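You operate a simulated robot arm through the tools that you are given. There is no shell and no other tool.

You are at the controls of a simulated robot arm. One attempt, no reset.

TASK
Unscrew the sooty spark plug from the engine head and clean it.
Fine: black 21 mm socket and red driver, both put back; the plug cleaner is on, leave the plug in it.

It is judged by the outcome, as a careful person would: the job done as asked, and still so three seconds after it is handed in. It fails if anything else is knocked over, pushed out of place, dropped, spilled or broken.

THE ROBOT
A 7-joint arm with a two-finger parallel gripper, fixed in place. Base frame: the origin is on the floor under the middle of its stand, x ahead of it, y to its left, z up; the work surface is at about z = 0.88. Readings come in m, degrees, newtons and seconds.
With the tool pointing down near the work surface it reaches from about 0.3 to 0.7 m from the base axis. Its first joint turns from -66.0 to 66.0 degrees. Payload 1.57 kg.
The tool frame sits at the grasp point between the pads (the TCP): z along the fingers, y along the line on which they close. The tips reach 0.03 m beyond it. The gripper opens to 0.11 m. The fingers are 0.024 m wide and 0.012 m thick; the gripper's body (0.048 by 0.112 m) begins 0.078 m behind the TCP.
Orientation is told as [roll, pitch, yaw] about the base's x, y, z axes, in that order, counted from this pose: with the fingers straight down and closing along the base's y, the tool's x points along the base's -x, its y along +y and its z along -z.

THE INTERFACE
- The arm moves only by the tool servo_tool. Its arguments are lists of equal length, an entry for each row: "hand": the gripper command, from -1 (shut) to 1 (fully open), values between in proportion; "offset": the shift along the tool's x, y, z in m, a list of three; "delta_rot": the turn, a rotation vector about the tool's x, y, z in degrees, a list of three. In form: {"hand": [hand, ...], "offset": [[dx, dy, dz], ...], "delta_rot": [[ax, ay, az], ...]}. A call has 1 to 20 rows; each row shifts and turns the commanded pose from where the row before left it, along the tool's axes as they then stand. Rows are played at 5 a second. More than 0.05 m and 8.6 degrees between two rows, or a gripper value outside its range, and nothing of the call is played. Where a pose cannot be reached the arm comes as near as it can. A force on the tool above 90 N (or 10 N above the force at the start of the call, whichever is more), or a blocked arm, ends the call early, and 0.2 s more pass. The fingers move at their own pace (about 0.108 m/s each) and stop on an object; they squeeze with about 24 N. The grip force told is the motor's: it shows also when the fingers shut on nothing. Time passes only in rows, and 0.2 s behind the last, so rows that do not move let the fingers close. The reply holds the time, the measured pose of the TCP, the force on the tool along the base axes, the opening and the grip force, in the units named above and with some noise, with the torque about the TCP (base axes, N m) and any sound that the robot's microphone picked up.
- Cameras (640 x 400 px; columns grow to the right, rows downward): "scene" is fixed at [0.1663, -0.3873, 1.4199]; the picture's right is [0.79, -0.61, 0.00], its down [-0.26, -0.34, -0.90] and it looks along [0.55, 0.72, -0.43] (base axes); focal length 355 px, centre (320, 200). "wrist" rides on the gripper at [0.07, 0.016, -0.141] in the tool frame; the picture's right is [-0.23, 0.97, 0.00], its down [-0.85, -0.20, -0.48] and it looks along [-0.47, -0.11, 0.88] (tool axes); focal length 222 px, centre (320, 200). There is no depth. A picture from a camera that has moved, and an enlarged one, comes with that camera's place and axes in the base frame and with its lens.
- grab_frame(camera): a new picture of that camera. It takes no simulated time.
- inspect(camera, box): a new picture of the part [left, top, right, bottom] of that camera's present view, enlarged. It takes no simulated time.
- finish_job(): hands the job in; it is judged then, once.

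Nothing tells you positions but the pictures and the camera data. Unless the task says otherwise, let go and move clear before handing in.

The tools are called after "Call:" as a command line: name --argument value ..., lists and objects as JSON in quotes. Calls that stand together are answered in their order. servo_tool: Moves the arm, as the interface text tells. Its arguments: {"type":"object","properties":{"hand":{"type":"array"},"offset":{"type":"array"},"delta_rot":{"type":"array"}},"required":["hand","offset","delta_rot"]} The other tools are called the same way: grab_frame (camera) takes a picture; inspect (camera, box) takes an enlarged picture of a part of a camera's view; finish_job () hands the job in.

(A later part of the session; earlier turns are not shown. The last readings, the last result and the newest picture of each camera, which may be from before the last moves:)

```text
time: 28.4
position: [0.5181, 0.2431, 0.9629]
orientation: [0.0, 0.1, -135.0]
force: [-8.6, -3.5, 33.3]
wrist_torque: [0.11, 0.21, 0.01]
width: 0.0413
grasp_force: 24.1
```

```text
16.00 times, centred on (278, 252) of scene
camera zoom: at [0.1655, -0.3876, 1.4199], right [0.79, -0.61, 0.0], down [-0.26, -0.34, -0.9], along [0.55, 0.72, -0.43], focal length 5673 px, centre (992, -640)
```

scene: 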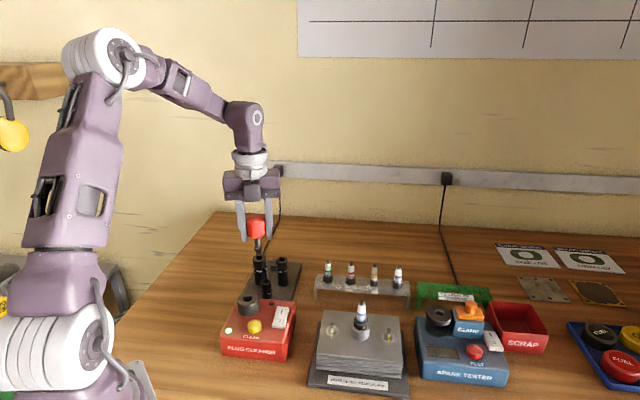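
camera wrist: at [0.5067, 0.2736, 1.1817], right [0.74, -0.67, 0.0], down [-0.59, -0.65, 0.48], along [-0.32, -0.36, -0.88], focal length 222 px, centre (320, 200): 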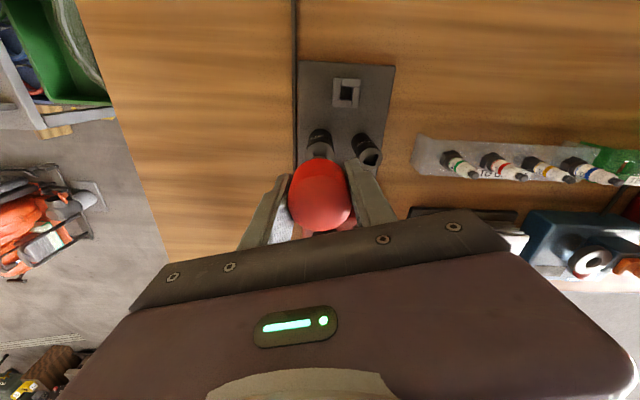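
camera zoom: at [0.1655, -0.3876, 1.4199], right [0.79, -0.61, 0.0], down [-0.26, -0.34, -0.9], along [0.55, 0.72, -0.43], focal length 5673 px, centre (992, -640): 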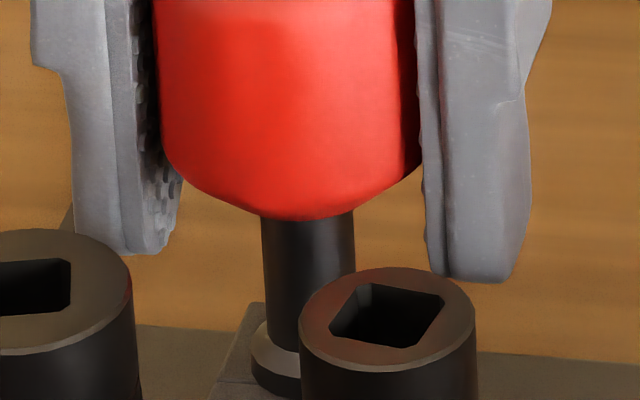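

The driver is firmly seated. I ease off the load, open and rise clear.

Call:
servo_tool --hand '[-1, -1, 0.3, 1, 1, 1, 1, 1, 1, 1]' --offset '[[0, 0, -0.0013], [0, 0, 0], [0, 0, 0], [0, 0, 0], [0, 0, 0], [0, 0, -0.03], [0, 0, -0.04], [0, 0, -0.04], [0, 0, -0.04], [0, 0, 0]]' --delta_rot '[[0, 0, 0], [0, 0, 0], [0, 0, 0], [0, 0, 0], [0, 0, 0], [0, 0, 0], [0, 0, 0], [0, 0, 0], [0, 0, 0], [0, 0, 0]]'

Call:
grab_frame --camera "scene"

Call:
inspect --camera "scene" --box '[245, 225, 309, 265]'

```text
time: 30.6
position: [0.5196, 0.2444, 1.1138]
orientation: [0.0, 0.0, -135.0]
force: [-0.2, 0.0, -0.1]
wrist_torque: [-0.01, 0.02, 0.0]
width: 0.1098
grasp_force: 0.1
```

```text
taken
```

scene: 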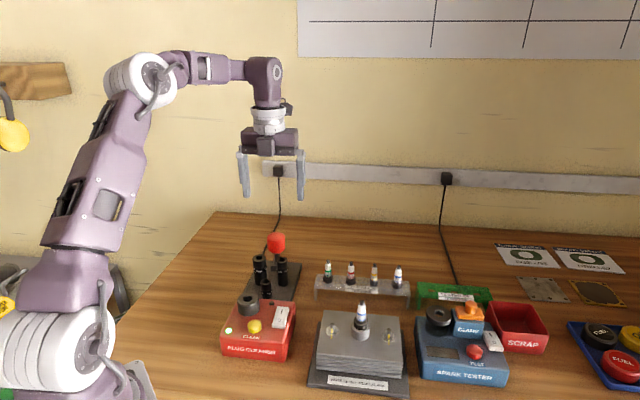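

```text
10.00 times, centred on (277, 245) of scene
camera zoom: at [0.1663, -0.3873, 1.4199], right [0.79, -0.61, 0.0], down [-0.26, -0.34, -0.9], along [0.55, 0.72, -0.43], focal length 3546 px, centre (750, -250)
```

zoom: 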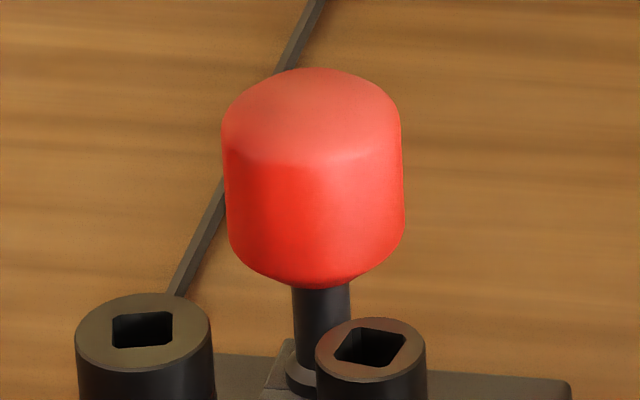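

The driver is back in place. Before fetching the socket I look straight down on the plug to read its hex orientation.

Call:
servo_tool --hand '[1, 1, 1, 1, 1, 1, 1, 1, 1, 1]' --offset '[[-0.03244, 0.02098, -0.004], [-0.03244, 0.02098, -0.004], [-0.03244, 0.02098, -0.004], [-0.03244, 0.02098, -0.004], [-0.03244, 0.02098, -0.004], [-0.03244, 0.02098, -0.004], [-0.03244, 0.02098, -0.004], [-0.03244, 0.02098, -0.004], [-0.03244, 0.02098, -0.004], [0, 0, 0]]' --delta_rot '[[0, 0, 0], [0, 0, 0], [0, 0, 0], [0, 0, 0], [0, 0, 0], [0, 0, 0], [0, 0, 0], [0, 0, 0], [0, 0, 0], [0, 0, 0]]'

Call:
grab_frame --camera "wrist"

Call:
inspect --camera "wrist" --box '[296, 62, 344, 92]'

```text
time: 32.8
position: [0.4443, -0.0976, 1.1488]
orientation: [0.0, 0.0, -134.9]
force: [-0.4, -0.4, 0.0]
wrist_torque: [-0.01, 0.01, 0.0]
width: 0.11
grasp_force: 0.1
```

```text
taken
camera wrist: at [0.5044, -0.0597, 1.2904], right [0.53, -0.85, 0.0], down [-0.75, -0.46, 0.48], along [-0.41, -0.25, -0.88], focal length 222 px, centre (320, 200)
```

wrist: 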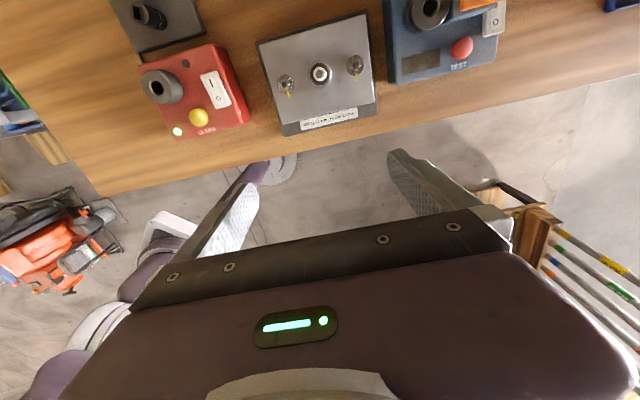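

```text
13.33 times, centred on (320, 77) of wrist
camera zoom: at [0.5044, -0.0597, 1.2904], right [0.53, -0.85, 0.0], down [-0.75, -0.46, 0.48], along [-0.41, -0.25, -0.88], focal length 2962 px, centre (320, 1840)
```

zoom: 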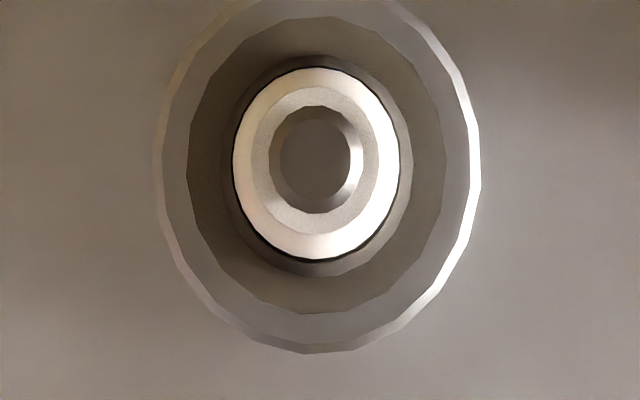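

From above the plug's base looks round rather than hexagonal. I'll check it more closely in the scene view against the loose plugs.

Call:
inspect --camera "scene" --box '[346, 312, 378, 342]'

Call:
inspect --camera "scene" --box '[385, 260, 413, 292]'

Call:
inspect --camera "wrist" --box '[308, 66, 332, 84]'

```text
13.33 times, centred on (362, 327) of scene
camera zoom: at [0.1663, -0.3873, 1.4199], right [0.79, -0.61, 0.0], down [-0.26, -0.34, -0.9], along [0.55, 0.72, -0.43], focal length 4728 px, centre (-240, -1493)
```

zoom: 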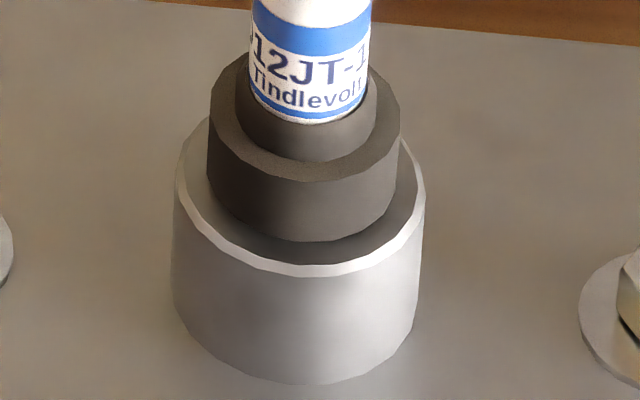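

```text
12.50 times, centred on (399, 276) of scene
camera zoom: at [0.1663, -0.3873, 1.4199], right [0.79, -0.61, 0.0], down [-0.26, -0.34, -0.9], along [0.55, 0.72, -0.43], focal length 4432 px, centre (-668, -750)
```

zoom: 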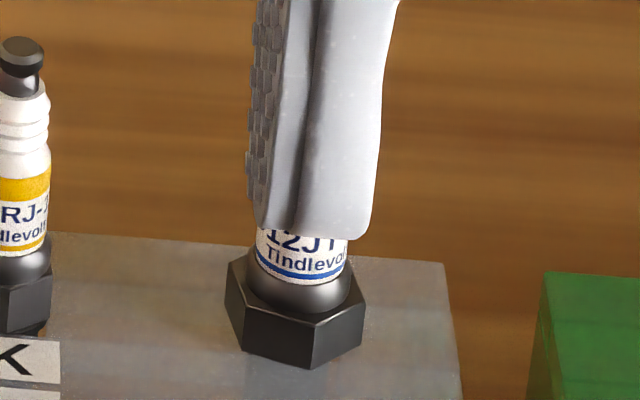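

```text
16.00 times, centred on (320, 75) of wrist
camera zoom: at [0.5044, -0.0597, 1.2904], right [0.53, -0.85, 0.0], down [-0.75, -0.46, 0.48], along [-0.41, -0.25, -0.88], focal length 3554 px, centre (320, 2200)
```

zoom: 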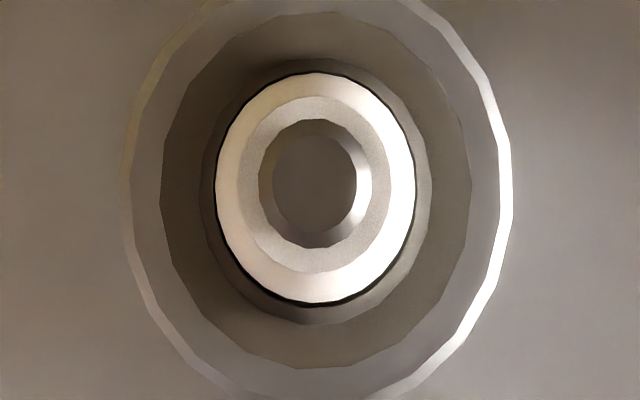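

The fitted plug's drive section is modelled round, so no hex phase matters: its top is at z about 0.963, the collar ring top at about 0.950. I go back over the 21 mm socket with the fingers partly open so they clear its neighbours.

Call:
servo_tool --hand '[0.5, 0.2, -0.2, -0.2, -0.2, -0.2, -0.2, -0.2, -0.2, -0.2]' --offset '[[0.02955, -0.02669, 0.0056], [0.02955, -0.02669, 0.0056], [0.02955, -0.02669, 0.0056], [0.02955, -0.02669, 0.0056], [0.02955, -0.02669, 0.0056], [0.02955, -0.02669, 0.0056], [0.02955, -0.02669, 0.0056], [0.02955, -0.02669, 0.0056], [0, 0, 0], [0, 0, 0]]' --delta_rot '[[0, 0, 0], [0, 0, 0], [0, 0, 0], [0, 0, 0], [0, 0, 0], [0, 0, 0], [0, 0, 0], [0, 0, 0], [0, 0, 0], [0, 0, 0]]'

Call:
grab_frame --camera "wrist"

Call:
inspect --camera "scene" --box '[220, 180, 316, 260]'

```text
time: 35.0
position: [0.4603, 0.2223, 1.1041]
orientation: [0.0, 0.0, -135.0]
force: [0.9, 0.0, -0.2]
wrist_torque: [-0.01, -0.06, -0.03]
width: 0.044
grasp_force: 0.1
```

```text
taken
camera wrist: at [0.5213, 0.2599, 1.2459], right [0.53, -0.85, 0.0], down [-0.75, -0.46, 0.48], along [-0.41, -0.25, -0.88], focal length 222 px, centre (320, 200)
```

wrist: 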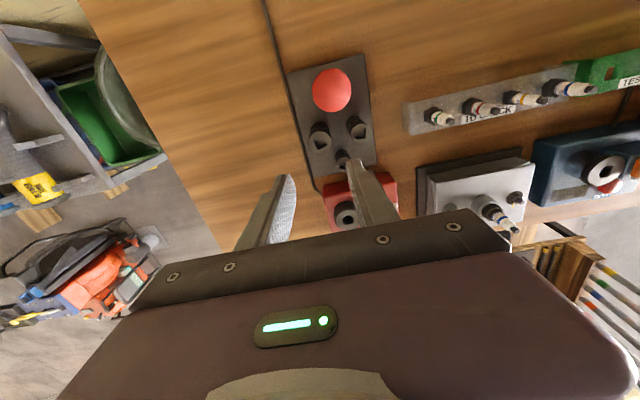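

```text
5.00 times, centred on (268, 220) of scene
camera zoom: at [0.1663, -0.3872, 1.4199], right [0.79, -0.61, 0.0], down [-0.26, -0.34, -0.9], along [0.55, 0.72, -0.43], focal length 1773 px, centre (580, 100)
```

zoom: 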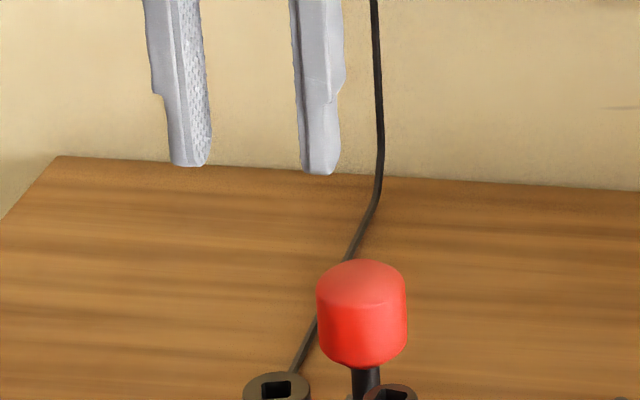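

I check the socket's position relative to the tool axis with an enlarged wrist view.

Call:
inspect --camera "wrist" --box '[280, 100, 376, 170]'

```text
5.71 times, centred on (328, 135) of wrist
camera zoom: at [0.5213, 0.2599, 1.2459], right [0.53, -0.85, 0.0], down [-0.75, -0.46, 0.48], along [-0.41, -0.25, -0.88], focal length 1269 px, centre (274, 571)
```

zoom: 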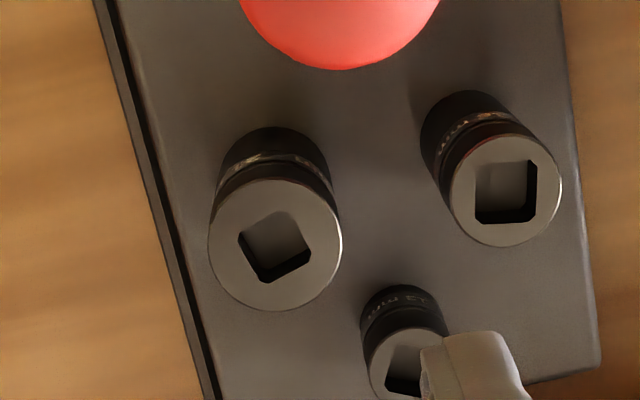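

The socket is within about 1 mm of the tool axis. I descend around it, keeping clear of the neighbours.

Call:
servo_tool --hand '[-0.2, -0.2, -0.2, -0.2, -0.2, -0.2, -0.2]' --offset '[[-0.0009, -0.0006, 0.03], [0, 0, 0.03], [0, 0, 0.03], [0, 0, 0.025], [0, 0, 0.018], [0, 0, 0.014], [0, 0, 0]]' --delta_rot '[[0, 0, 0], [0, 0, 0], [0, 0, 0], [0, 0, 0], [0, 0, 0], [0, 0, 0], [0, 0, 0]]'

Call:
inspect --camera "scene" --box '[230, 225, 302, 295]'

```text
time: 36.6
position: [0.4624, 0.222, 0.9568]
orientation: [0.0, 0.0, -134.9]
force: [-0.2, 0.2, -0.3]
wrist_torque: [-0.03, -0.04, 0.0]
width: 0.0438
grasp_force: 0.0
```

```text
5.71 times, centred on (266, 260) of scene
camera zoom: at [0.1663, -0.3873, 1.4199], right [0.79, -0.61, 0.0], down [-0.26, -0.34, -0.9], along [0.55, 0.72, -0.43], focal length 2026 px, centre (629, -143)
```

zoom: 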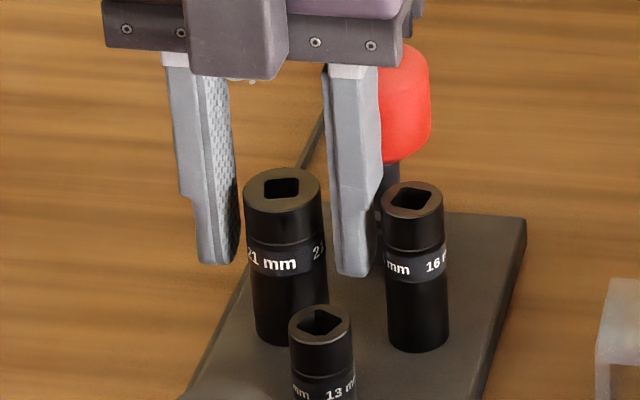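

The fingers straddle the socket evenly. I close on it.

Call:
servo_tool --hand '[-1, -1, -1, -1]' --offset '[[0, 0, 0], [0, 0, 0], [0, 0, 0], [0, 0, 0]]' --delta_rot '[[0, 0, 0], [0, 0, 0], [0, 0, 0], [0, 0, 0]]'

Call:
servo_tool --hand '[-1, -1, -1, -1]' --offset '[[0, 0, -0.01], [0, 0, -0.01], [0, 0, -0.01], [0, 0, 0]]' --delta_rot '[[0, 0, 0], [0, 0, 0], [0, 0, 0], [0, 0, 0]]'

Call:
inspect --camera "scene" --box '[230, 205, 302, 275]'

```text
time: 37.6
position: [0.4616, 0.2207, 0.957]
orientation: [-0.1, 0.1, -135.0]
force: [0.3, -1.0, 0.6]
wrist_torque: [-0.02, 0.01, 0.0]
width: 0.0299
grasp_force: 24.4
```

```text
time: 38.6
position: [0.4612, 0.2211, 0.9864]
orientation: [0.1, -0.1, -135.1]
force: [0.4, -0.3, -1.9]
wrist_torque: [-0.02, 0.0, 0.01]
width: 0.0301
grasp_force: 23.7
```

```text
5.71 times, centred on (266, 240) of scene
camera zoom: at [0.1663, -0.3872, 1.4199], right [0.79, -0.61, 0.0], down [-0.26, -0.34, -0.9], along [0.55, 0.72, -0.43], focal length 2026 px, centre (629, -29)
```

zoom: 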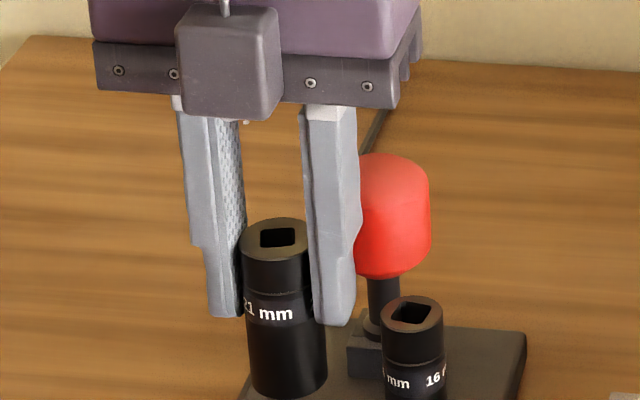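

The socket is lifted cleanly. I raise it well above everything and take a frame to read the exact tool position.

Call:
servo_tool --hand '[-1, -1, -1, -1, -1]' --offset '[[0, 0, -0.03], [0, 0, -0.03], [0, 0, -0.03], [0, 0, -0.024], [0, 0, 0]]' --delta_rot '[[0, 0, 0], [0, 0, 0], [0, 0, 0], [0, 0, 0], [0, 0, 0]]'

Call:
grab_frame --camera "wrist"

Call:
inspect --camera "scene" --box '[220, 160, 300, 235]'

```text
time: 39.8
position: [0.4621, 0.2204, 1.1008]
orientation: [0.0, 0.0, -134.9]
force: [0.5, 0.4, -2.0]
wrist_torque: [0.03, -0.01, -0.01]
width: 0.0298
grasp_force: 24.0
```

```text
taken
camera wrist: at [0.5211, 0.2587, 1.2424], right [0.53, -0.85, 0.0], down [-0.75, -0.46, 0.48], along [-0.41, -0.25, -0.88], focal length 222 px, centre (320, 200)
```

wrist: 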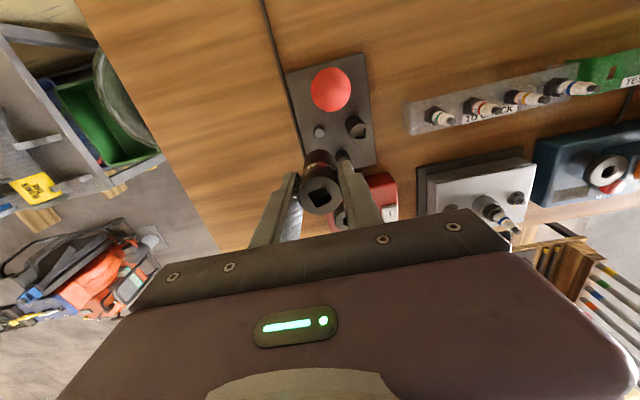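

```text
5.33 times, centred on (260, 198) of scene
camera zoom: at [0.1663, -0.3872, 1.4199], right [0.79, -0.61, 0.0], down [-0.26, -0.34, -0.9], along [0.55, 0.72, -0.43], focal length 1891 px, centre (640, 213)
```

zoom: 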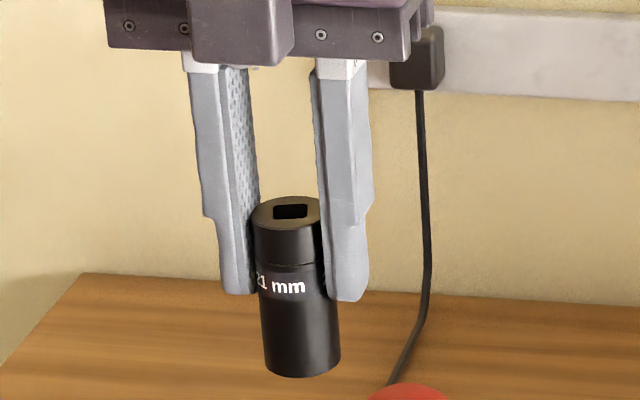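

The socket is held upright with its drive hole facing up. I carry it over to the plug at this height.

Call:
servo_tool --hand '[-1, -1, -1, -1, -1, -1, -1, -1, -1]' --offset '[[-0.02349, 0.03279, 0], [-0.02349, 0.03279, 0], [-0.02349, 0.03279, 0], [-0.02349, 0.03279, 0], [-0.02349, 0.03279, 0], [-0.02349, 0.03279, 0], [-0.02349, 0.03279, 0], [0, 0, 0.02], [0, 0, 0]]' --delta_rot '[[0, 0, 0], [0, 0, 0], [0, 0, 0], [0, 0, 0], [0, 0, 0], [0, 0, 0], [0, 0, 0], [0, 0, 0], [0, 0, 0]]'

Call:
grab_frame --camera "wrist"

Call:
inspect --camera "scene" --box '[325, 245, 405, 335]'

```text
time: 41.8
position: [0.507, -0.0572, 1.0816]
orientation: [0.1, 0.0, -135.1]
force: [0.4, -0.6, -2.1]
wrist_torque: [-0.03, 0.01, 0.01]
width: 0.03
grasp_force: 23.7
```

```text
taken
camera wrist: at [0.5669, -0.0193, 1.2226], right [0.53, -0.85, 0.0], down [-0.75, -0.46, 0.48], along [-0.41, -0.25, -0.88], focal length 222 px, centre (320, 200)
```

wrist: 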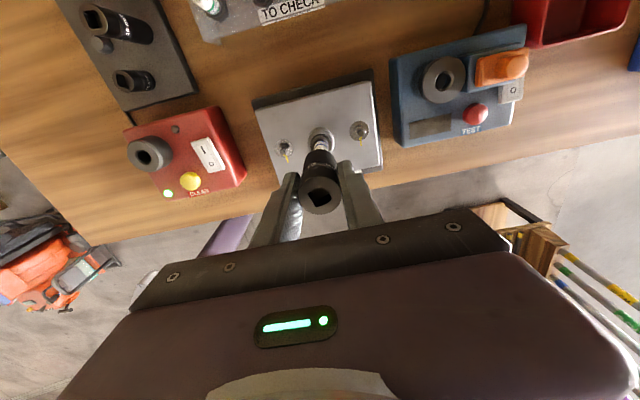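

```text
4.44 times, centred on (365, 290) of scene
camera zoom: at [0.1663, -0.3873, 1.4199], right [0.79, -0.61, 0.0], down [-0.26, -0.34, -0.9], along [0.55, 0.72, -0.43], focal length 1576 px, centre (120, -200)
```

zoom: 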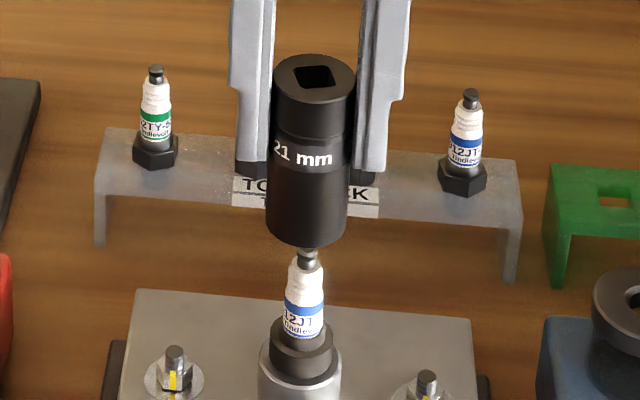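

I zoom in to compare the socket axis with the plug axis from the scene side.

Call:
inspect --camera "scene" --box '[344, 250, 384, 340]'

Call:
inspect --camera "wrist" --box '[290, 120, 350, 215]'

Call:
inspect --camera "scene" --box '[346, 285, 378, 310]'

```text
4.44 times, centred on (364, 295) of scene
camera zoom: at [0.1663, -0.3873, 1.4199], right [0.79, -0.61, 0.0], down [-0.26, -0.34, -0.9], along [0.55, 0.72, -0.43], focal length 1576 px, centre (124, -222)
```

zoom: 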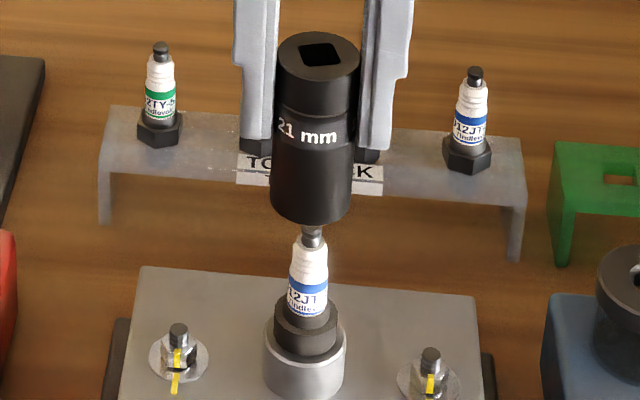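

```text
4.21 times, centred on (320, 168) of wrist
camera zoom: at [0.5669, -0.0193, 1.2226], right [0.53, -0.85, 0.0], down [-0.75, -0.46, 0.48], along [-0.41, -0.25, -0.88], focal length 935 px, centre (320, 337)
```

zoom: 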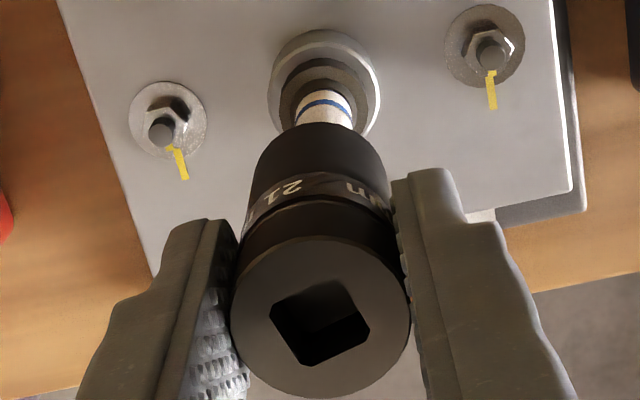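

```text
16.00 times, centred on (362, 298) of scene
camera zoom: at [0.1663, -0.3873, 1.4199], right [0.79, -0.61, 0.0], down [-0.26, -0.34, -0.9], along [0.55, 0.72, -0.43], focal length 5673 px, centre (-352, -1360)
```

zoom: 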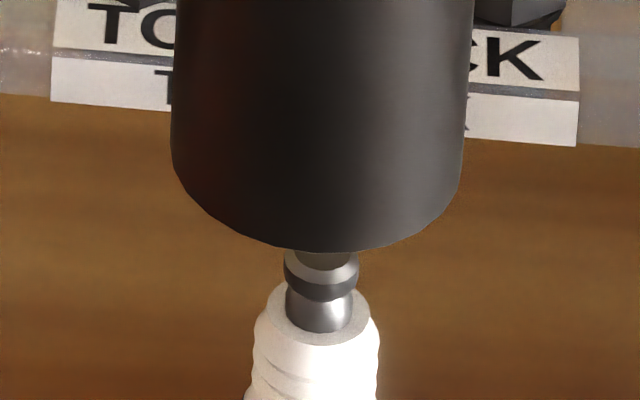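

The socket looks about 1 mm off toward the left in the scene view. I refine the collar ring's centre from the wrist view before correcting.

Call:
inspect --camera "wrist" --box '[302, 124, 342, 154]'

Call:
inspect --camera "wrist" --box '[295, 160, 345, 215]'

```text
13.33 times, centred on (322, 139) of wrist
camera zoom: at [0.5669, -0.0193, 1.2226], right [0.53, -0.85, 0.0], down [-0.75, -0.46, 0.48], along [-0.41, -0.25, -0.88], focal length 2962 px, centre (293, 1013)
```

zoom: 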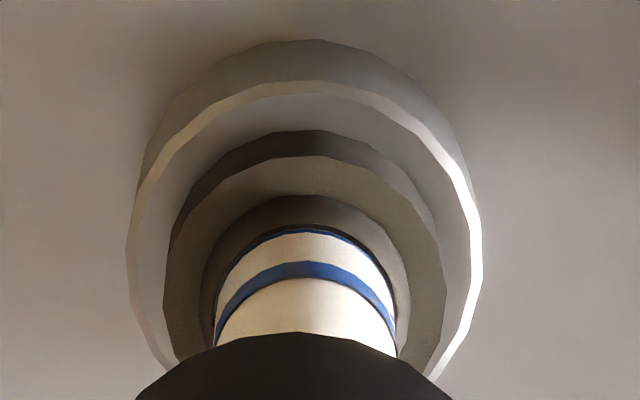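

```text
7.27 times, centred on (320, 188) of wrist
camera zoom: at [0.5669, -0.0193, 1.2226], right [0.53, -0.85, 0.0], down [-0.75, -0.46, 0.48], along [-0.41, -0.25, -0.88], focal length 1615 px, centre (320, 291)
```

zoom: 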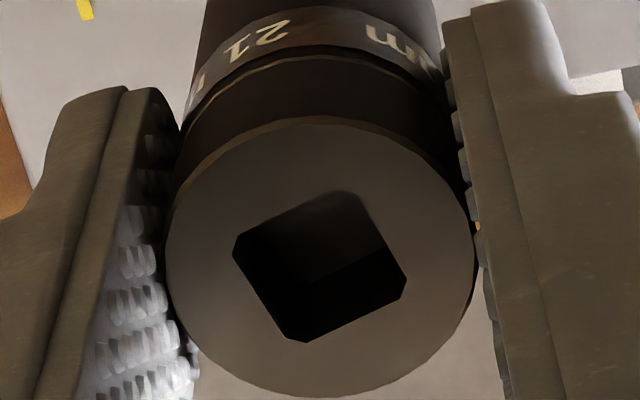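

The combined views put the plug about 1.2 mm along the tool's y from the socket axis. I apply that and lower the socket over the ceramic, watching the force.

Call:
servo_tool --hand '[-1, -1, -1, -1, -1, -1, -1]' --offset '[[0, 0.0012, 0], [0, 0, 0.01], [0, 0, 0.01], [0, 0, 0.01], [0, 0, 0.01], [0, 0, 0.012], [0, 0, 0]]' --delta_rot '[[0, 0, 0], [0, 0, 0], [0, 0, 0], [0, 0, 0], [0, 0, 0], [0, 0, 0], [0, 0, 0]]'

Call:
inspect --camera "scene" --box '[340, 275, 388, 345]'

```text
time: 43.4
position: [0.5071, -0.0577, 1.0292]
orientation: [-0.1, -0.1, -135.1]
force: [0.4, -0.2, -1.6]
wrist_torque: [0.02, -0.01, -0.01]
width: 0.03
grasp_force: 23.6
```

```text
5.71 times, centred on (364, 310) of scene
camera zoom: at [0.1663, -0.3873, 1.4199], right [0.79, -0.61, 0.0], down [-0.26, -0.34, -0.9], along [0.55, 0.72, -0.43], focal length 2026 px, centre (69, -429)
```

zoom: 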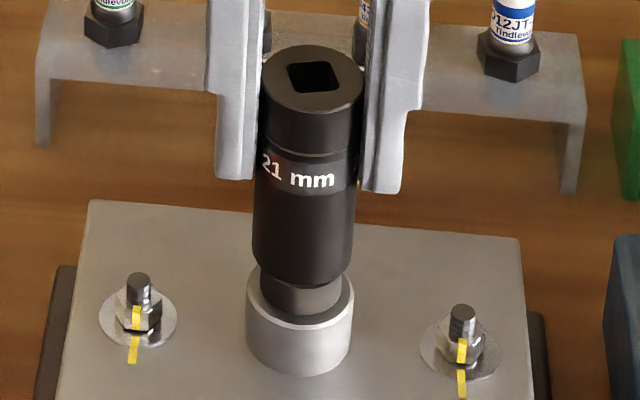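

Axes now look aligned, with the socket just above the plug's drive section. I continue down in small steps.

Call:
servo_tool --hand '[-1, -1, -1, -1, -1]' --offset '[[0, 0, 0.004], [0, 0, 0.004], [0, 0, 0.003], [0, 0, 0.003], [0, 0, 0]]' --delta_rot '[[0, 0, 0], [0, 0, 0], [0, 0, 0], [0, 0, 0], [0, 0, 0]]'

Call:
inspect --camera "scene" --box '[340, 275, 388, 345]'

```text
time: 44.6
position: [0.5082, -0.0582, 1.0156]
orientation: [0.0, 0.0, -134.9]
force: [-1.1, 2.1, 20.5]
wrist_torque: [0.08, 0.0, -0.03]
width: 0.0301
grasp_force: 24.1
```

```text
5.71 times, centred on (364, 310) of scene
camera zoom: at [0.1659, -0.3872, 1.42], right [0.79, -0.61, 0.0], down [-0.26, -0.34, -0.9], along [0.55, 0.72, -0.43], focal length 2026 px, centre (69, -429)
```

zoom: 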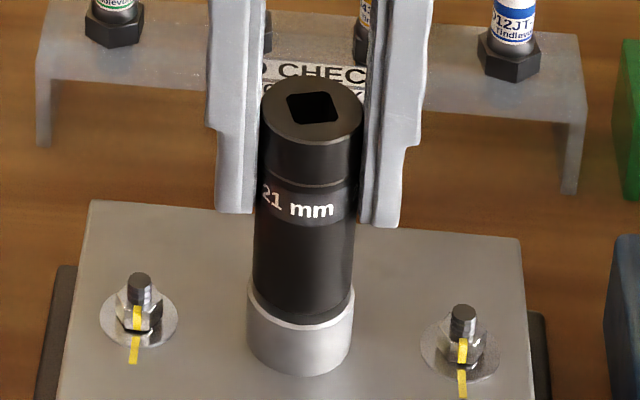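

The socket has gone over the drive section and bears on the collar ring. I ease the load and try a small counter-clockwise turn, watching the torque.

Call:
servo_tool --hand '[-1, -1, -1, -1]' --offset '[[0, 0, -0.0006], [0, 0, 0], [0, 0, 0], [0, 0, 0]]' --delta_rot '[[0, 0, 0], [0, 0, -5], [0, 0, -5], [0, 0, 0]]'

Call:
inspect --camera "scene" --box '[340, 275, 388, 345]'

```text
time: 45.6
position: [0.5088, -0.0575, 1.0153]
orientation: [0.1, 0.0, -124.9]
force: [3.9, 1.7, 8.8]
wrist_torque: [0.13, -0.24, -0.06]
width: 0.0303
grasp_force: 24.3
```

```text
5.71 times, centred on (364, 310) of scene
camera zoom: at [0.1663, -0.3872, 1.42], right [0.79, -0.61, 0.0], down [-0.26, -0.34, -0.9], along [0.55, 0.72, -0.43], focal length 2026 px, centre (69, -429)
```

zoom: 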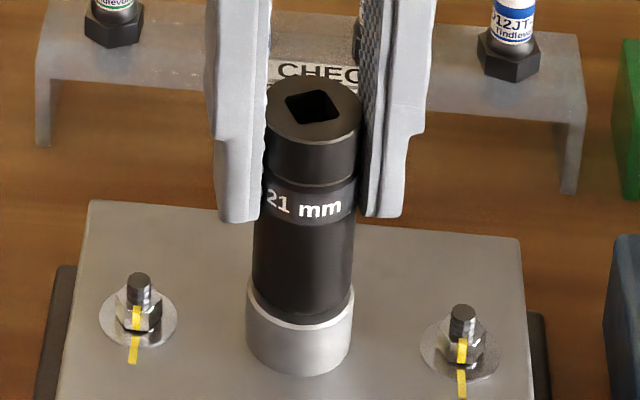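

It turns almost freely so far. I keep turning to see whether it engages or drops further.

Call:
servo_tool --hand '[-1, -1, -1, -1, -1, -1, -1]' --offset '[[0, 0, 0], [0, 0, 0], [0, 0, 0], [0, 0, 0], [0, 0, 0], [0, 0, 0], [0, 0, 0]]' --delta_rot '[[0, 0, -8], [0, 0, -8], [0, 0, -8], [0, 0, -8], [0, 0, -8], [0, 0, -8], [0, 0, 0]]'

Call:
inspect --camera "scene" --box '[340, 275, 388, 345]'

```text
time: 47.2
position: [0.5077, -0.0586, 1.016]
orientation: [0.0, 0.0, -76.9]
force: [5.6, 3.0, 1.6]
wrist_torque: [0.18, -0.26, 0.01]
width: 0.03
grasp_force: 23.8
```

```text
5.71 times, centred on (364, 310) of scene
camera zoom: at [0.1664, -0.3872, 1.4199], right [0.79, -0.61, 0.0], down [-0.26, -0.34, -0.9], along [0.55, 0.72, -0.43], focal length 2026 px, centre (69, -429)
```

zoom: 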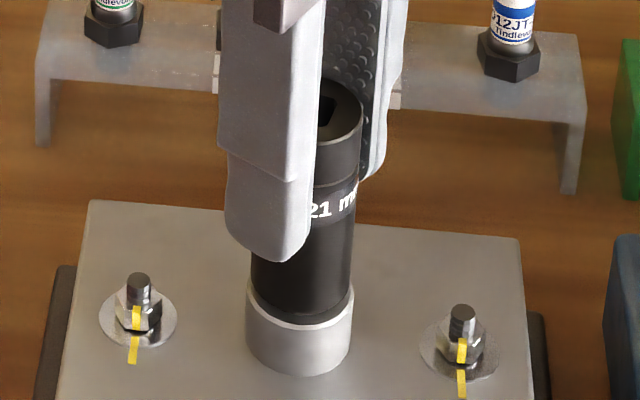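

There is almost no torque, so I need to know if the plug itself turned. I raise the socket enough to see the plug's label.

Call:
servo_tool --hand '[-1, -1, -1, -1, -1]' --offset '[[0, 0, -0.01], [0, 0, -0.012], [0, 0, -0.012], [0, 0, -0.012], [0, 0, 0]]' --delta_rot '[[0, 0, 0], [0, 0, 0], [0, 0, 0], [0, 0, 0], [0, 0, 0]]'

Call:
inspect --camera "scene" --box '[340, 285, 388, 345]'

```text
time: 48.4
position: [0.5089, -0.058, 1.0612]
orientation: [-0.1, 0.1, -77.0]
force: [-1.1, -0.1, -1.4]
wrist_torque: [-0.03, -0.01, 0.0]
width: 0.0299
grasp_force: 24.0
```

```text
6.67 times, centred on (364, 315) of scene
camera zoom: at [0.1663, -0.3873, 1.4199], right [0.79, -0.61, 0.0], down [-0.26, -0.34, -0.9], along [0.55, 0.72, -0.43], focal length 2364 px, centre (27, -567)
```

zoom: 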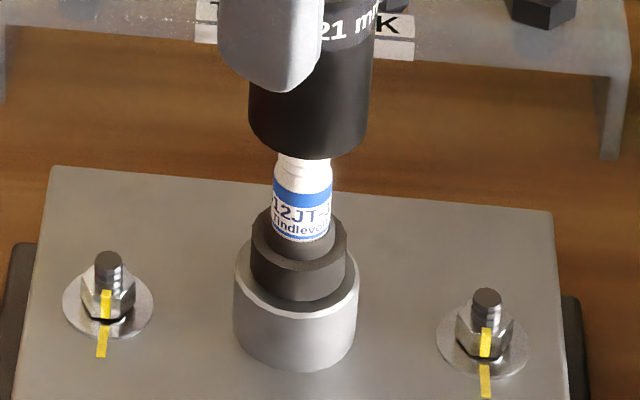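

The label hasn't moved, so the plug wasn't driven — the driver is needed. I turn the socket so its square sits at 45° (matching how I pick the driver), lower it back on and release it.

Call:
servo_tool --hand '[-1, -1, -1, -1, -1, -1, -1]' --offset '[[0, 0, 0], [0, 0, 0], [0, 0, 0.012], [0, 0, 0.012], [0, 0, 0.012], [0, 0, 0.008], [0, 0, 0]]' --delta_rot '[[0, 0, -7.75], [0, 0, -7.75], [0, 0, 0], [0, 0, 0], [0, 0, 0], [0, 0, 0], [0, 0, 0]]'

Call:
servo_tool --hand '[-1, -1, -1]' --offset '[[0, 0, 0.001], [0, 0, 0.001], [0, 0, 0]]' --delta_rot '[[0, 0, 0], [0, 0, 0], [0, 0, 0]]'

Call:
inspect --camera "scene" --box '[340, 275, 388, 345]'

```text
time: 50.0
position: [0.5082, -0.0576, 1.0173]
orientation: [0.0, 0.0, -61.4]
force: [3.8, 1.3, -0.3]
wrist_torque: [0.09, -0.22, 0.0]
width: 0.03
grasp_force: 24.1
```

```text
time: 50.8
position: [0.5073, -0.0579, 1.0153]
orientation: [0.1, 0.0, -61.5]
force: [5.9, 3.2, 4.4]
wrist_torque: [0.24, -0.32, 0.03]
width: 0.0302
grasp_force: 24.0
```

```text
5.71 times, centred on (364, 310) of scene
camera zoom: at [0.1664, -0.3871, 1.4199], right [0.79, -0.61, 0.0], down [-0.26, -0.34, -0.9], along [0.55, 0.72, -0.43], focal length 2026 px, centre (69, -429)
```

zoom: 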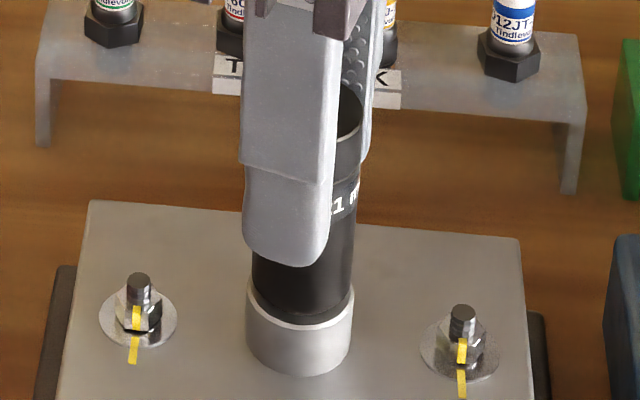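

It's seated over the plug again with modest force. I release it and rise straight up.

Call:
servo_tool --hand '[-1, -0.3, -0.1, -0.1, -0.1, -0.1, -0.1, -0.1, -0.1]' --offset '[[0, 0, -0.0004], [0, 0, 0], [0, 0, 0], [0, 0, 0], [0, 0, -0.03], [0, 0, -0.03], [0, 0, -0.035], [0, 0, -0.035], [0, 0, 0]]' --delta_rot '[[0, 0, 0], [0, 0, 0], [0, 0, 0], [0, 0, 0], [0, 0, 0], [0, 0, 0], [0, 0, 0], [0, 0, 0], [0, 0, 0]]'

Call:
inspect --camera "scene" --box '[340, 275, 388, 345]'

Call:
grab_frame --camera "scene"

```text
time: 52.8
position: [0.507, -0.0584, 1.147]
orientation: [0.0, -0.1, -61.5]
force: [0.1, -0.2, -0.5]
wrist_torque: [0.03, -0.02, -0.01]
width: 0.0495
grasp_force: 0.1
```

```text
5.71 times, centred on (364, 310) of scene
camera zoom: at [0.1663, -0.3873, 1.4199], right [0.79, -0.61, 0.0], down [-0.26, -0.34, -0.9], along [0.55, 0.72, -0.43], focal length 2026 px, centre (69, -429)
```

zoom: 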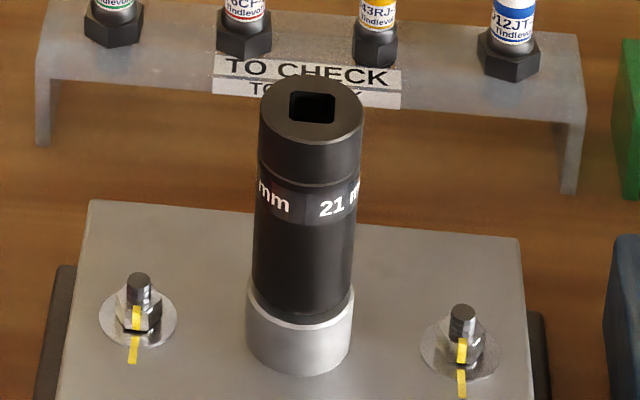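

```text
taken
```

scene: 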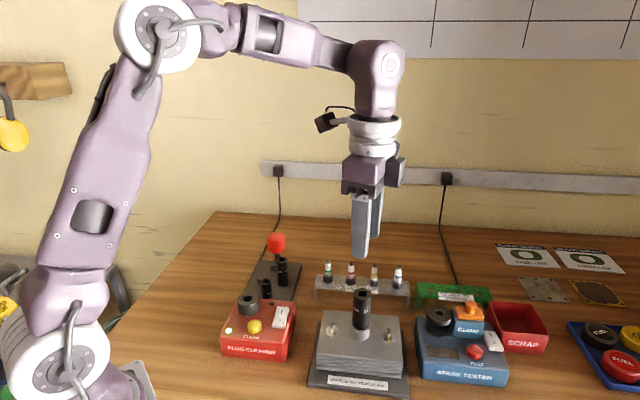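

The socket stands upright on the plug, with its square at about 45°. Now I turn back to -135° and go over the driver.

Call:
servo_tool --hand '[0, 0, 0, 0, 0, 0, 0, 0, 0, 0.5, 1, 1, 1, 1, 1, 1, 1, 1]' --offset '[[0, 0, 0], [0, 0, 0], [0, 0, 0], [0, 0, 0], [0, 0, 0], [0, 0, 0], [0, 0, 0], [0, 0, 0], [0, 0, 0], [0.03152, -0.0293, 0.0023], [0.03152, -0.0293, 0.0023], [0.03152, -0.0293, 0.0023], [0.03152, -0.0293, 0.0023], [0.03152, -0.0293, 0.0023], [0.03152, -0.0293, 0.0023], [0.03152, -0.0293, 0.0023], [0, 0, 0], [0, 0, 0]]' --delta_rot '[[0, 0, 8.1667], [0, 0, 8.1667], [0, 0, 8.1667], [0, 0, 8.1667], [0, 0, 8.1667], [0, 0, 8.1667], [0, 0, 8.1667], [0, 0, 8.1667], [0, 0, 8.1667], [0, 0, 0], [0, 0, 0], [0, 0, 0], [0, 0, 0], [0, 0, 0], [0, 0, 0], [0, 0, 0], [0, 0, 0], [0, 0, 0]]'

Call:
inspect --camera "wrist" --box '[270, 95, 370, 175]'

```text
time: 56.6
position: [0.5173, 0.2426, 1.1289]
orientation: [0.0, -0.1, -135.1]
force: [0.3, 0.7, 0.1]
wrist_torque: [0.02, 0.0, 0.03]
width: 0.1099
grasp_force: 0.1
```

```text
5.00 times, centred on (320, 135) of wrist
camera zoom: at [0.5777, 0.2804, 1.2707], right [0.53, -0.85, 0.0], down [-0.75, -0.46, 0.48], along [-0.41, -0.25, -0.88], focal length 1111 px, centre (320, 525)
```

zoom: 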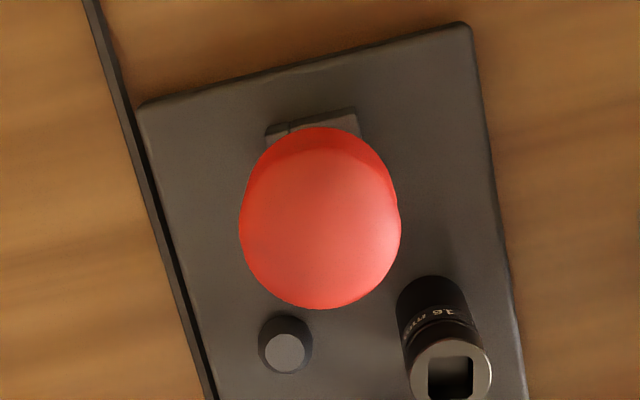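

The handle is centred within about a millimetre. I descend and grip the driver as before.

Call:
servo_tool --hand '[1, 1, 1, 1, 1, 1, 1, -1, -1, -1, -1]' --offset '[[0.001, 0, 0.03], [0, 0, 0.03], [0, 0, 0.03], [0, 0, 0.03], [0, 0, 0.025], [0, 0, 0.018], [0, 0, 0], [0, 0, 0], [0, 0, 0], [0, 0, 0], [0, 0, 0]]' --delta_rot '[[0, 0, 0], [0, 0, 0], [0, 0, 0], [0, 0, 0], [0, 0, 0], [0, 0, 0], [0, 0, 0], [0, 0, 0], [0, 0, 0], [0, 0, 0], [0, 0, 0]]'

Call:
grab_frame --camera "wrist"

```text
time: 59.0
position: [0.5191, 0.243, 0.9668]
orientation: [0.1, 0.0, -135.1]
force: [0.1, 0.4, 0.0]
wrist_torque: [0.01, -0.05, -0.01]
width: 0.0413
grasp_force: 24.4
```

```text
taken
camera wrist: at [0.5794, 0.2812, 1.1091], right [0.53, -0.85, 0.0], down [-0.75, -0.46, 0.48], along [-0.41, -0.25, -0.88], focal length 222 px, centre (320, 200)
```

wrist: 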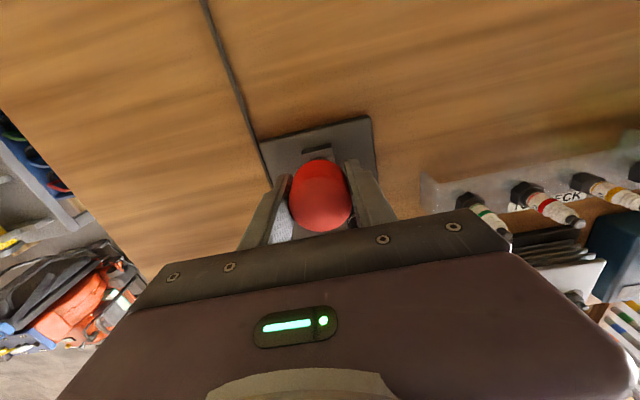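

The driver is gripped again. I lift it out and carry it over the standing socket.

Call:
servo_tool --hand '[-1, -1, -1, -1, -1, -1, -1, -1, -1, -1, -1, -1, -1]' --offset '[[0, 0, -0.02], [0, 0, -0.03], [0, 0, -0.035], [0, 0, -0.035], [0, 0, -0.035], [-0.03153, 0.02929, 0], [-0.03153, 0.02929, 0], [-0.03153, 0.02929, 0], [-0.03153, 0.02929, 0], [-0.03153, 0.02929, 0], [-0.03153, 0.02929, 0], [-0.03153, 0.02929, 0], [0, 0, 0]]' --delta_rot '[[0, 0, 0], [0, 0, 0], [0, 0, 0], [0, 0, 0], [0, 0, 0], [0, 0, 0], [0, 0, 0], [0, 0, 0], [0, 0, 0], [0, 0, 0], [0, 0, 0], [0, 0, 0], [0, 0, 0]]'

Call:
inspect --camera "scene" --box '[340, 245, 388, 310]'

Call:
grab_frame --camera "wrist"

```text
time: 61.8
position: [0.5098, -0.058, 1.1231]
orientation: [0.0, 0.0, -135.0]
force: [0.6, -0.5, -1.7]
wrist_torque: [-0.03, 0.0, -0.03]
width: 0.0416
grasp_force: 23.6
```

```text
6.15 times, centred on (364, 278) of scene
camera zoom: at [0.1663, -0.3873, 1.4199], right [0.79, -0.61, 0.0], down [-0.26, -0.34, -0.9], along [0.55, 0.72, -0.43], focal length 2182 px, centre (49, -277)
```

zoom: 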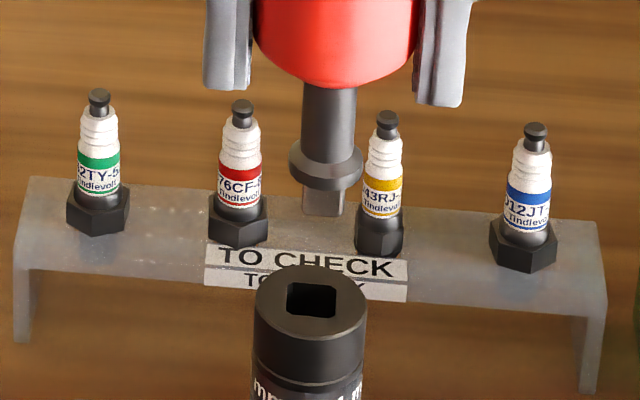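

```text
taken
camera wrist: at [0.5698, -0.0204, 1.2638], right [0.53, -0.85, 0.0], down [-0.75, -0.46, 0.48], along [-0.41, -0.25, -0.88], focal length 222 px, centre (320, 200)
```

wrist: 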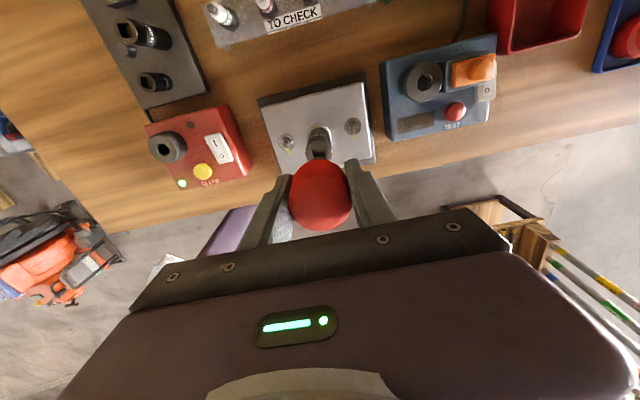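

The driver is about 2 mm right of the socket's hole in the scene view. I correct and lower to just above the socket.

Call:
servo_tool --hand '[-1, -1, -1, -1]' --offset '[[-0.0002, -0.0019, 0], [0, 0, 0.015], [0, 0, 0.015], [0, 0, 0]]' --delta_rot '[[0, 0, 0], [0, 0, 0], [0, 0, 0], [0, 0, 0]]'

Call:
inspect --camera "scene" --box '[344, 265, 384, 305]'

Call:
inspect --camera "wrist" --box '[290, 110, 350, 170]'

```text
time: 62.8
position: [0.5072, -0.056, 1.0925]
orientation: [0.0, 0.0, -135.1]
force: [0.3, -0.2, -2.5]
wrist_torque: [0.03, 0.0, 0.03]
width: 0.0413
grasp_force: 24.2
```

```text
10.00 times, centred on (364, 285) of scene
camera zoom: at [0.1663, -0.3873, 1.4199], right [0.79, -0.61, 0.0], down [-0.26, -0.34, -0.9], along [0.55, 0.72, -0.43], focal length 3546 px, centre (-120, -650)
```

zoom: 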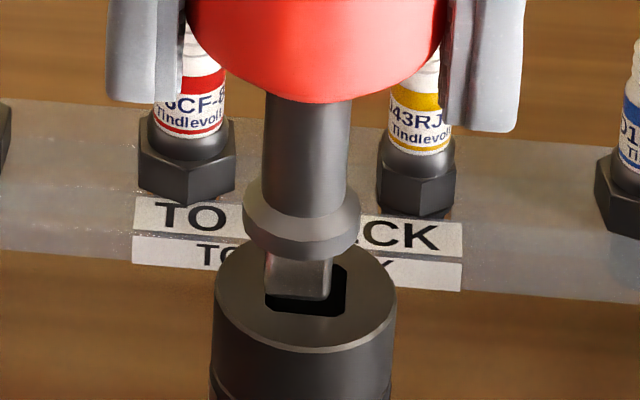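

```text
6.67 times, centred on (320, 140) of wrist
camera zoom: at [0.5677, -0.0184, 1.2332], right [0.53, -0.85, 0.0], down [-0.75, -0.46, 0.48], along [-0.41, -0.25, -0.88], focal length 1481 px, centre (320, 600)
```

zoom: 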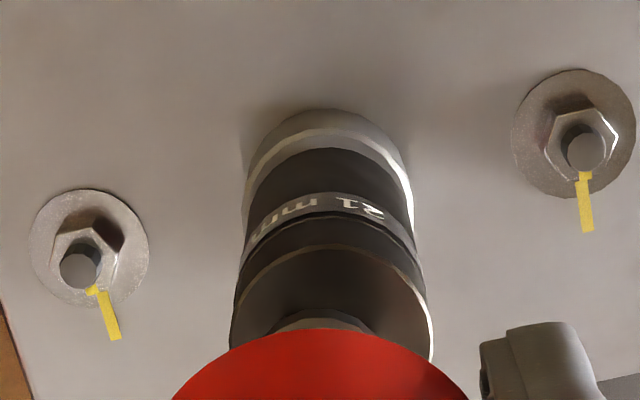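

The driver overshot slightly left; both views together ask for about +1.3 mm in tool y and a little back. I correct and check again.

Call:
servo_tool --hand '[-1, -1, -1]' --offset '[[-0.0008, 0.0013, 0], [0, 0, 0.003], [0, 0, 0]]' --delta_rot '[[0, 0, 0], [0, 0, 0], [0, 0, 0]]'

Call:
inspect --camera "scene" --box '[344, 265, 384, 305]'

Call:
inspect --camera "wrist" --box '[290, 110, 350, 170]'

```text
time: 63.6
position: [0.5087, -0.0567, 1.0888]
orientation: [0.0, 0.0, -135.0]
force: [-0.6, 0.8, -2.0]
wrist_torque: [-0.02, 0.0, 0.02]
width: 0.0414
grasp_force: 23.9
```

```text
10.00 times, centred on (364, 285) of scene
camera zoom: at [0.1663, -0.3873, 1.4199], right [0.79, -0.61, 0.0], down [-0.26, -0.34, -0.9], along [0.55, 0.72, -0.43], focal length 3546 px, centre (-120, -650)
```

zoom: 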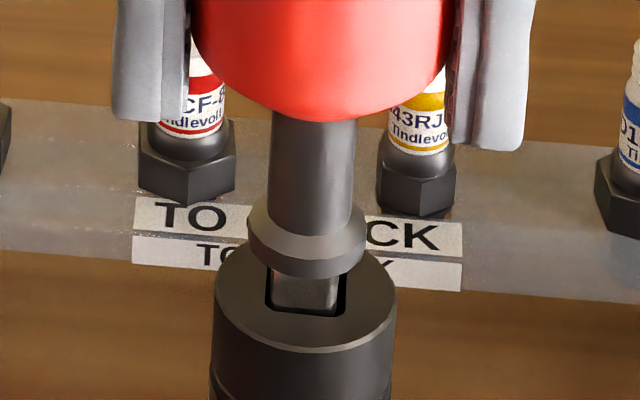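

```text
6.67 times, centred on (320, 140) of wrist
camera zoom: at [0.5677, -0.0199, 1.2305], right [0.53, -0.85, 0.0], down [-0.75, -0.46, 0.48], along [-0.41, -0.25, -0.88], focal length 1481 px, centre (320, 600)
```

zoom: 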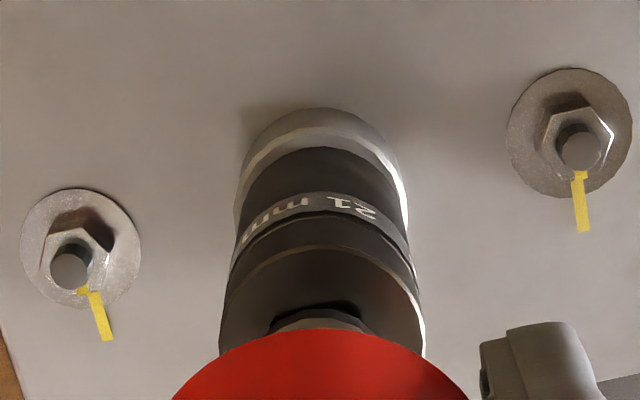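

The square is now centred in the hole. I lower it in until the collar seats.

Call:
servo_tool --hand '[-1, -1, -1, -1, -1]' --offset '[[0, 0, 0.003], [0, 0, 0.003], [0, 0, 0.003], [0, 0, 0.003], [0, 0, 0]]' --delta_rot '[[0, 0, 0], [0, 0, 0], [0, 0, 0], [0, 0, 0], [0, 0, 0]]'

Call:
inspect --camera "scene" --box '[340, 265, 388, 345]'

```text
time: 64.8
position: [0.5074, -0.0578, 1.0791]
orientation: [0.2, 0.3, -135.0]
force: [-3.8, 3.4, 43.5]
wrist_torque: [0.3, 0.23, 0.02]
width: 0.0412
grasp_force: 24.4
```

```text
5.00 times, centred on (364, 305) of scene
camera zoom: at [0.1655, -0.3871, 1.4201], right [0.79, -0.61, 0.0], down [-0.26, -0.34, -0.9], along [0.55, 0.72, -0.43], focal length 1773 px, centre (100, -325)
```

zoom: 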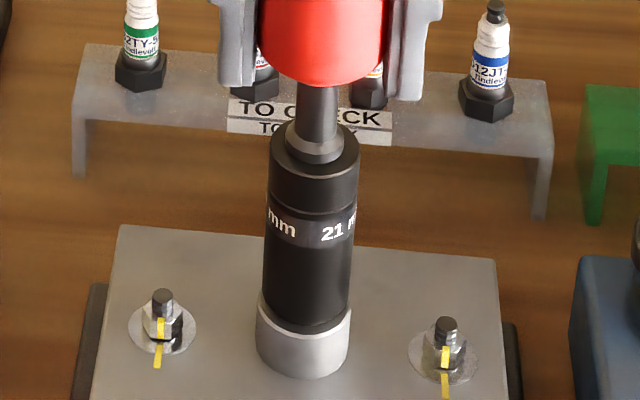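

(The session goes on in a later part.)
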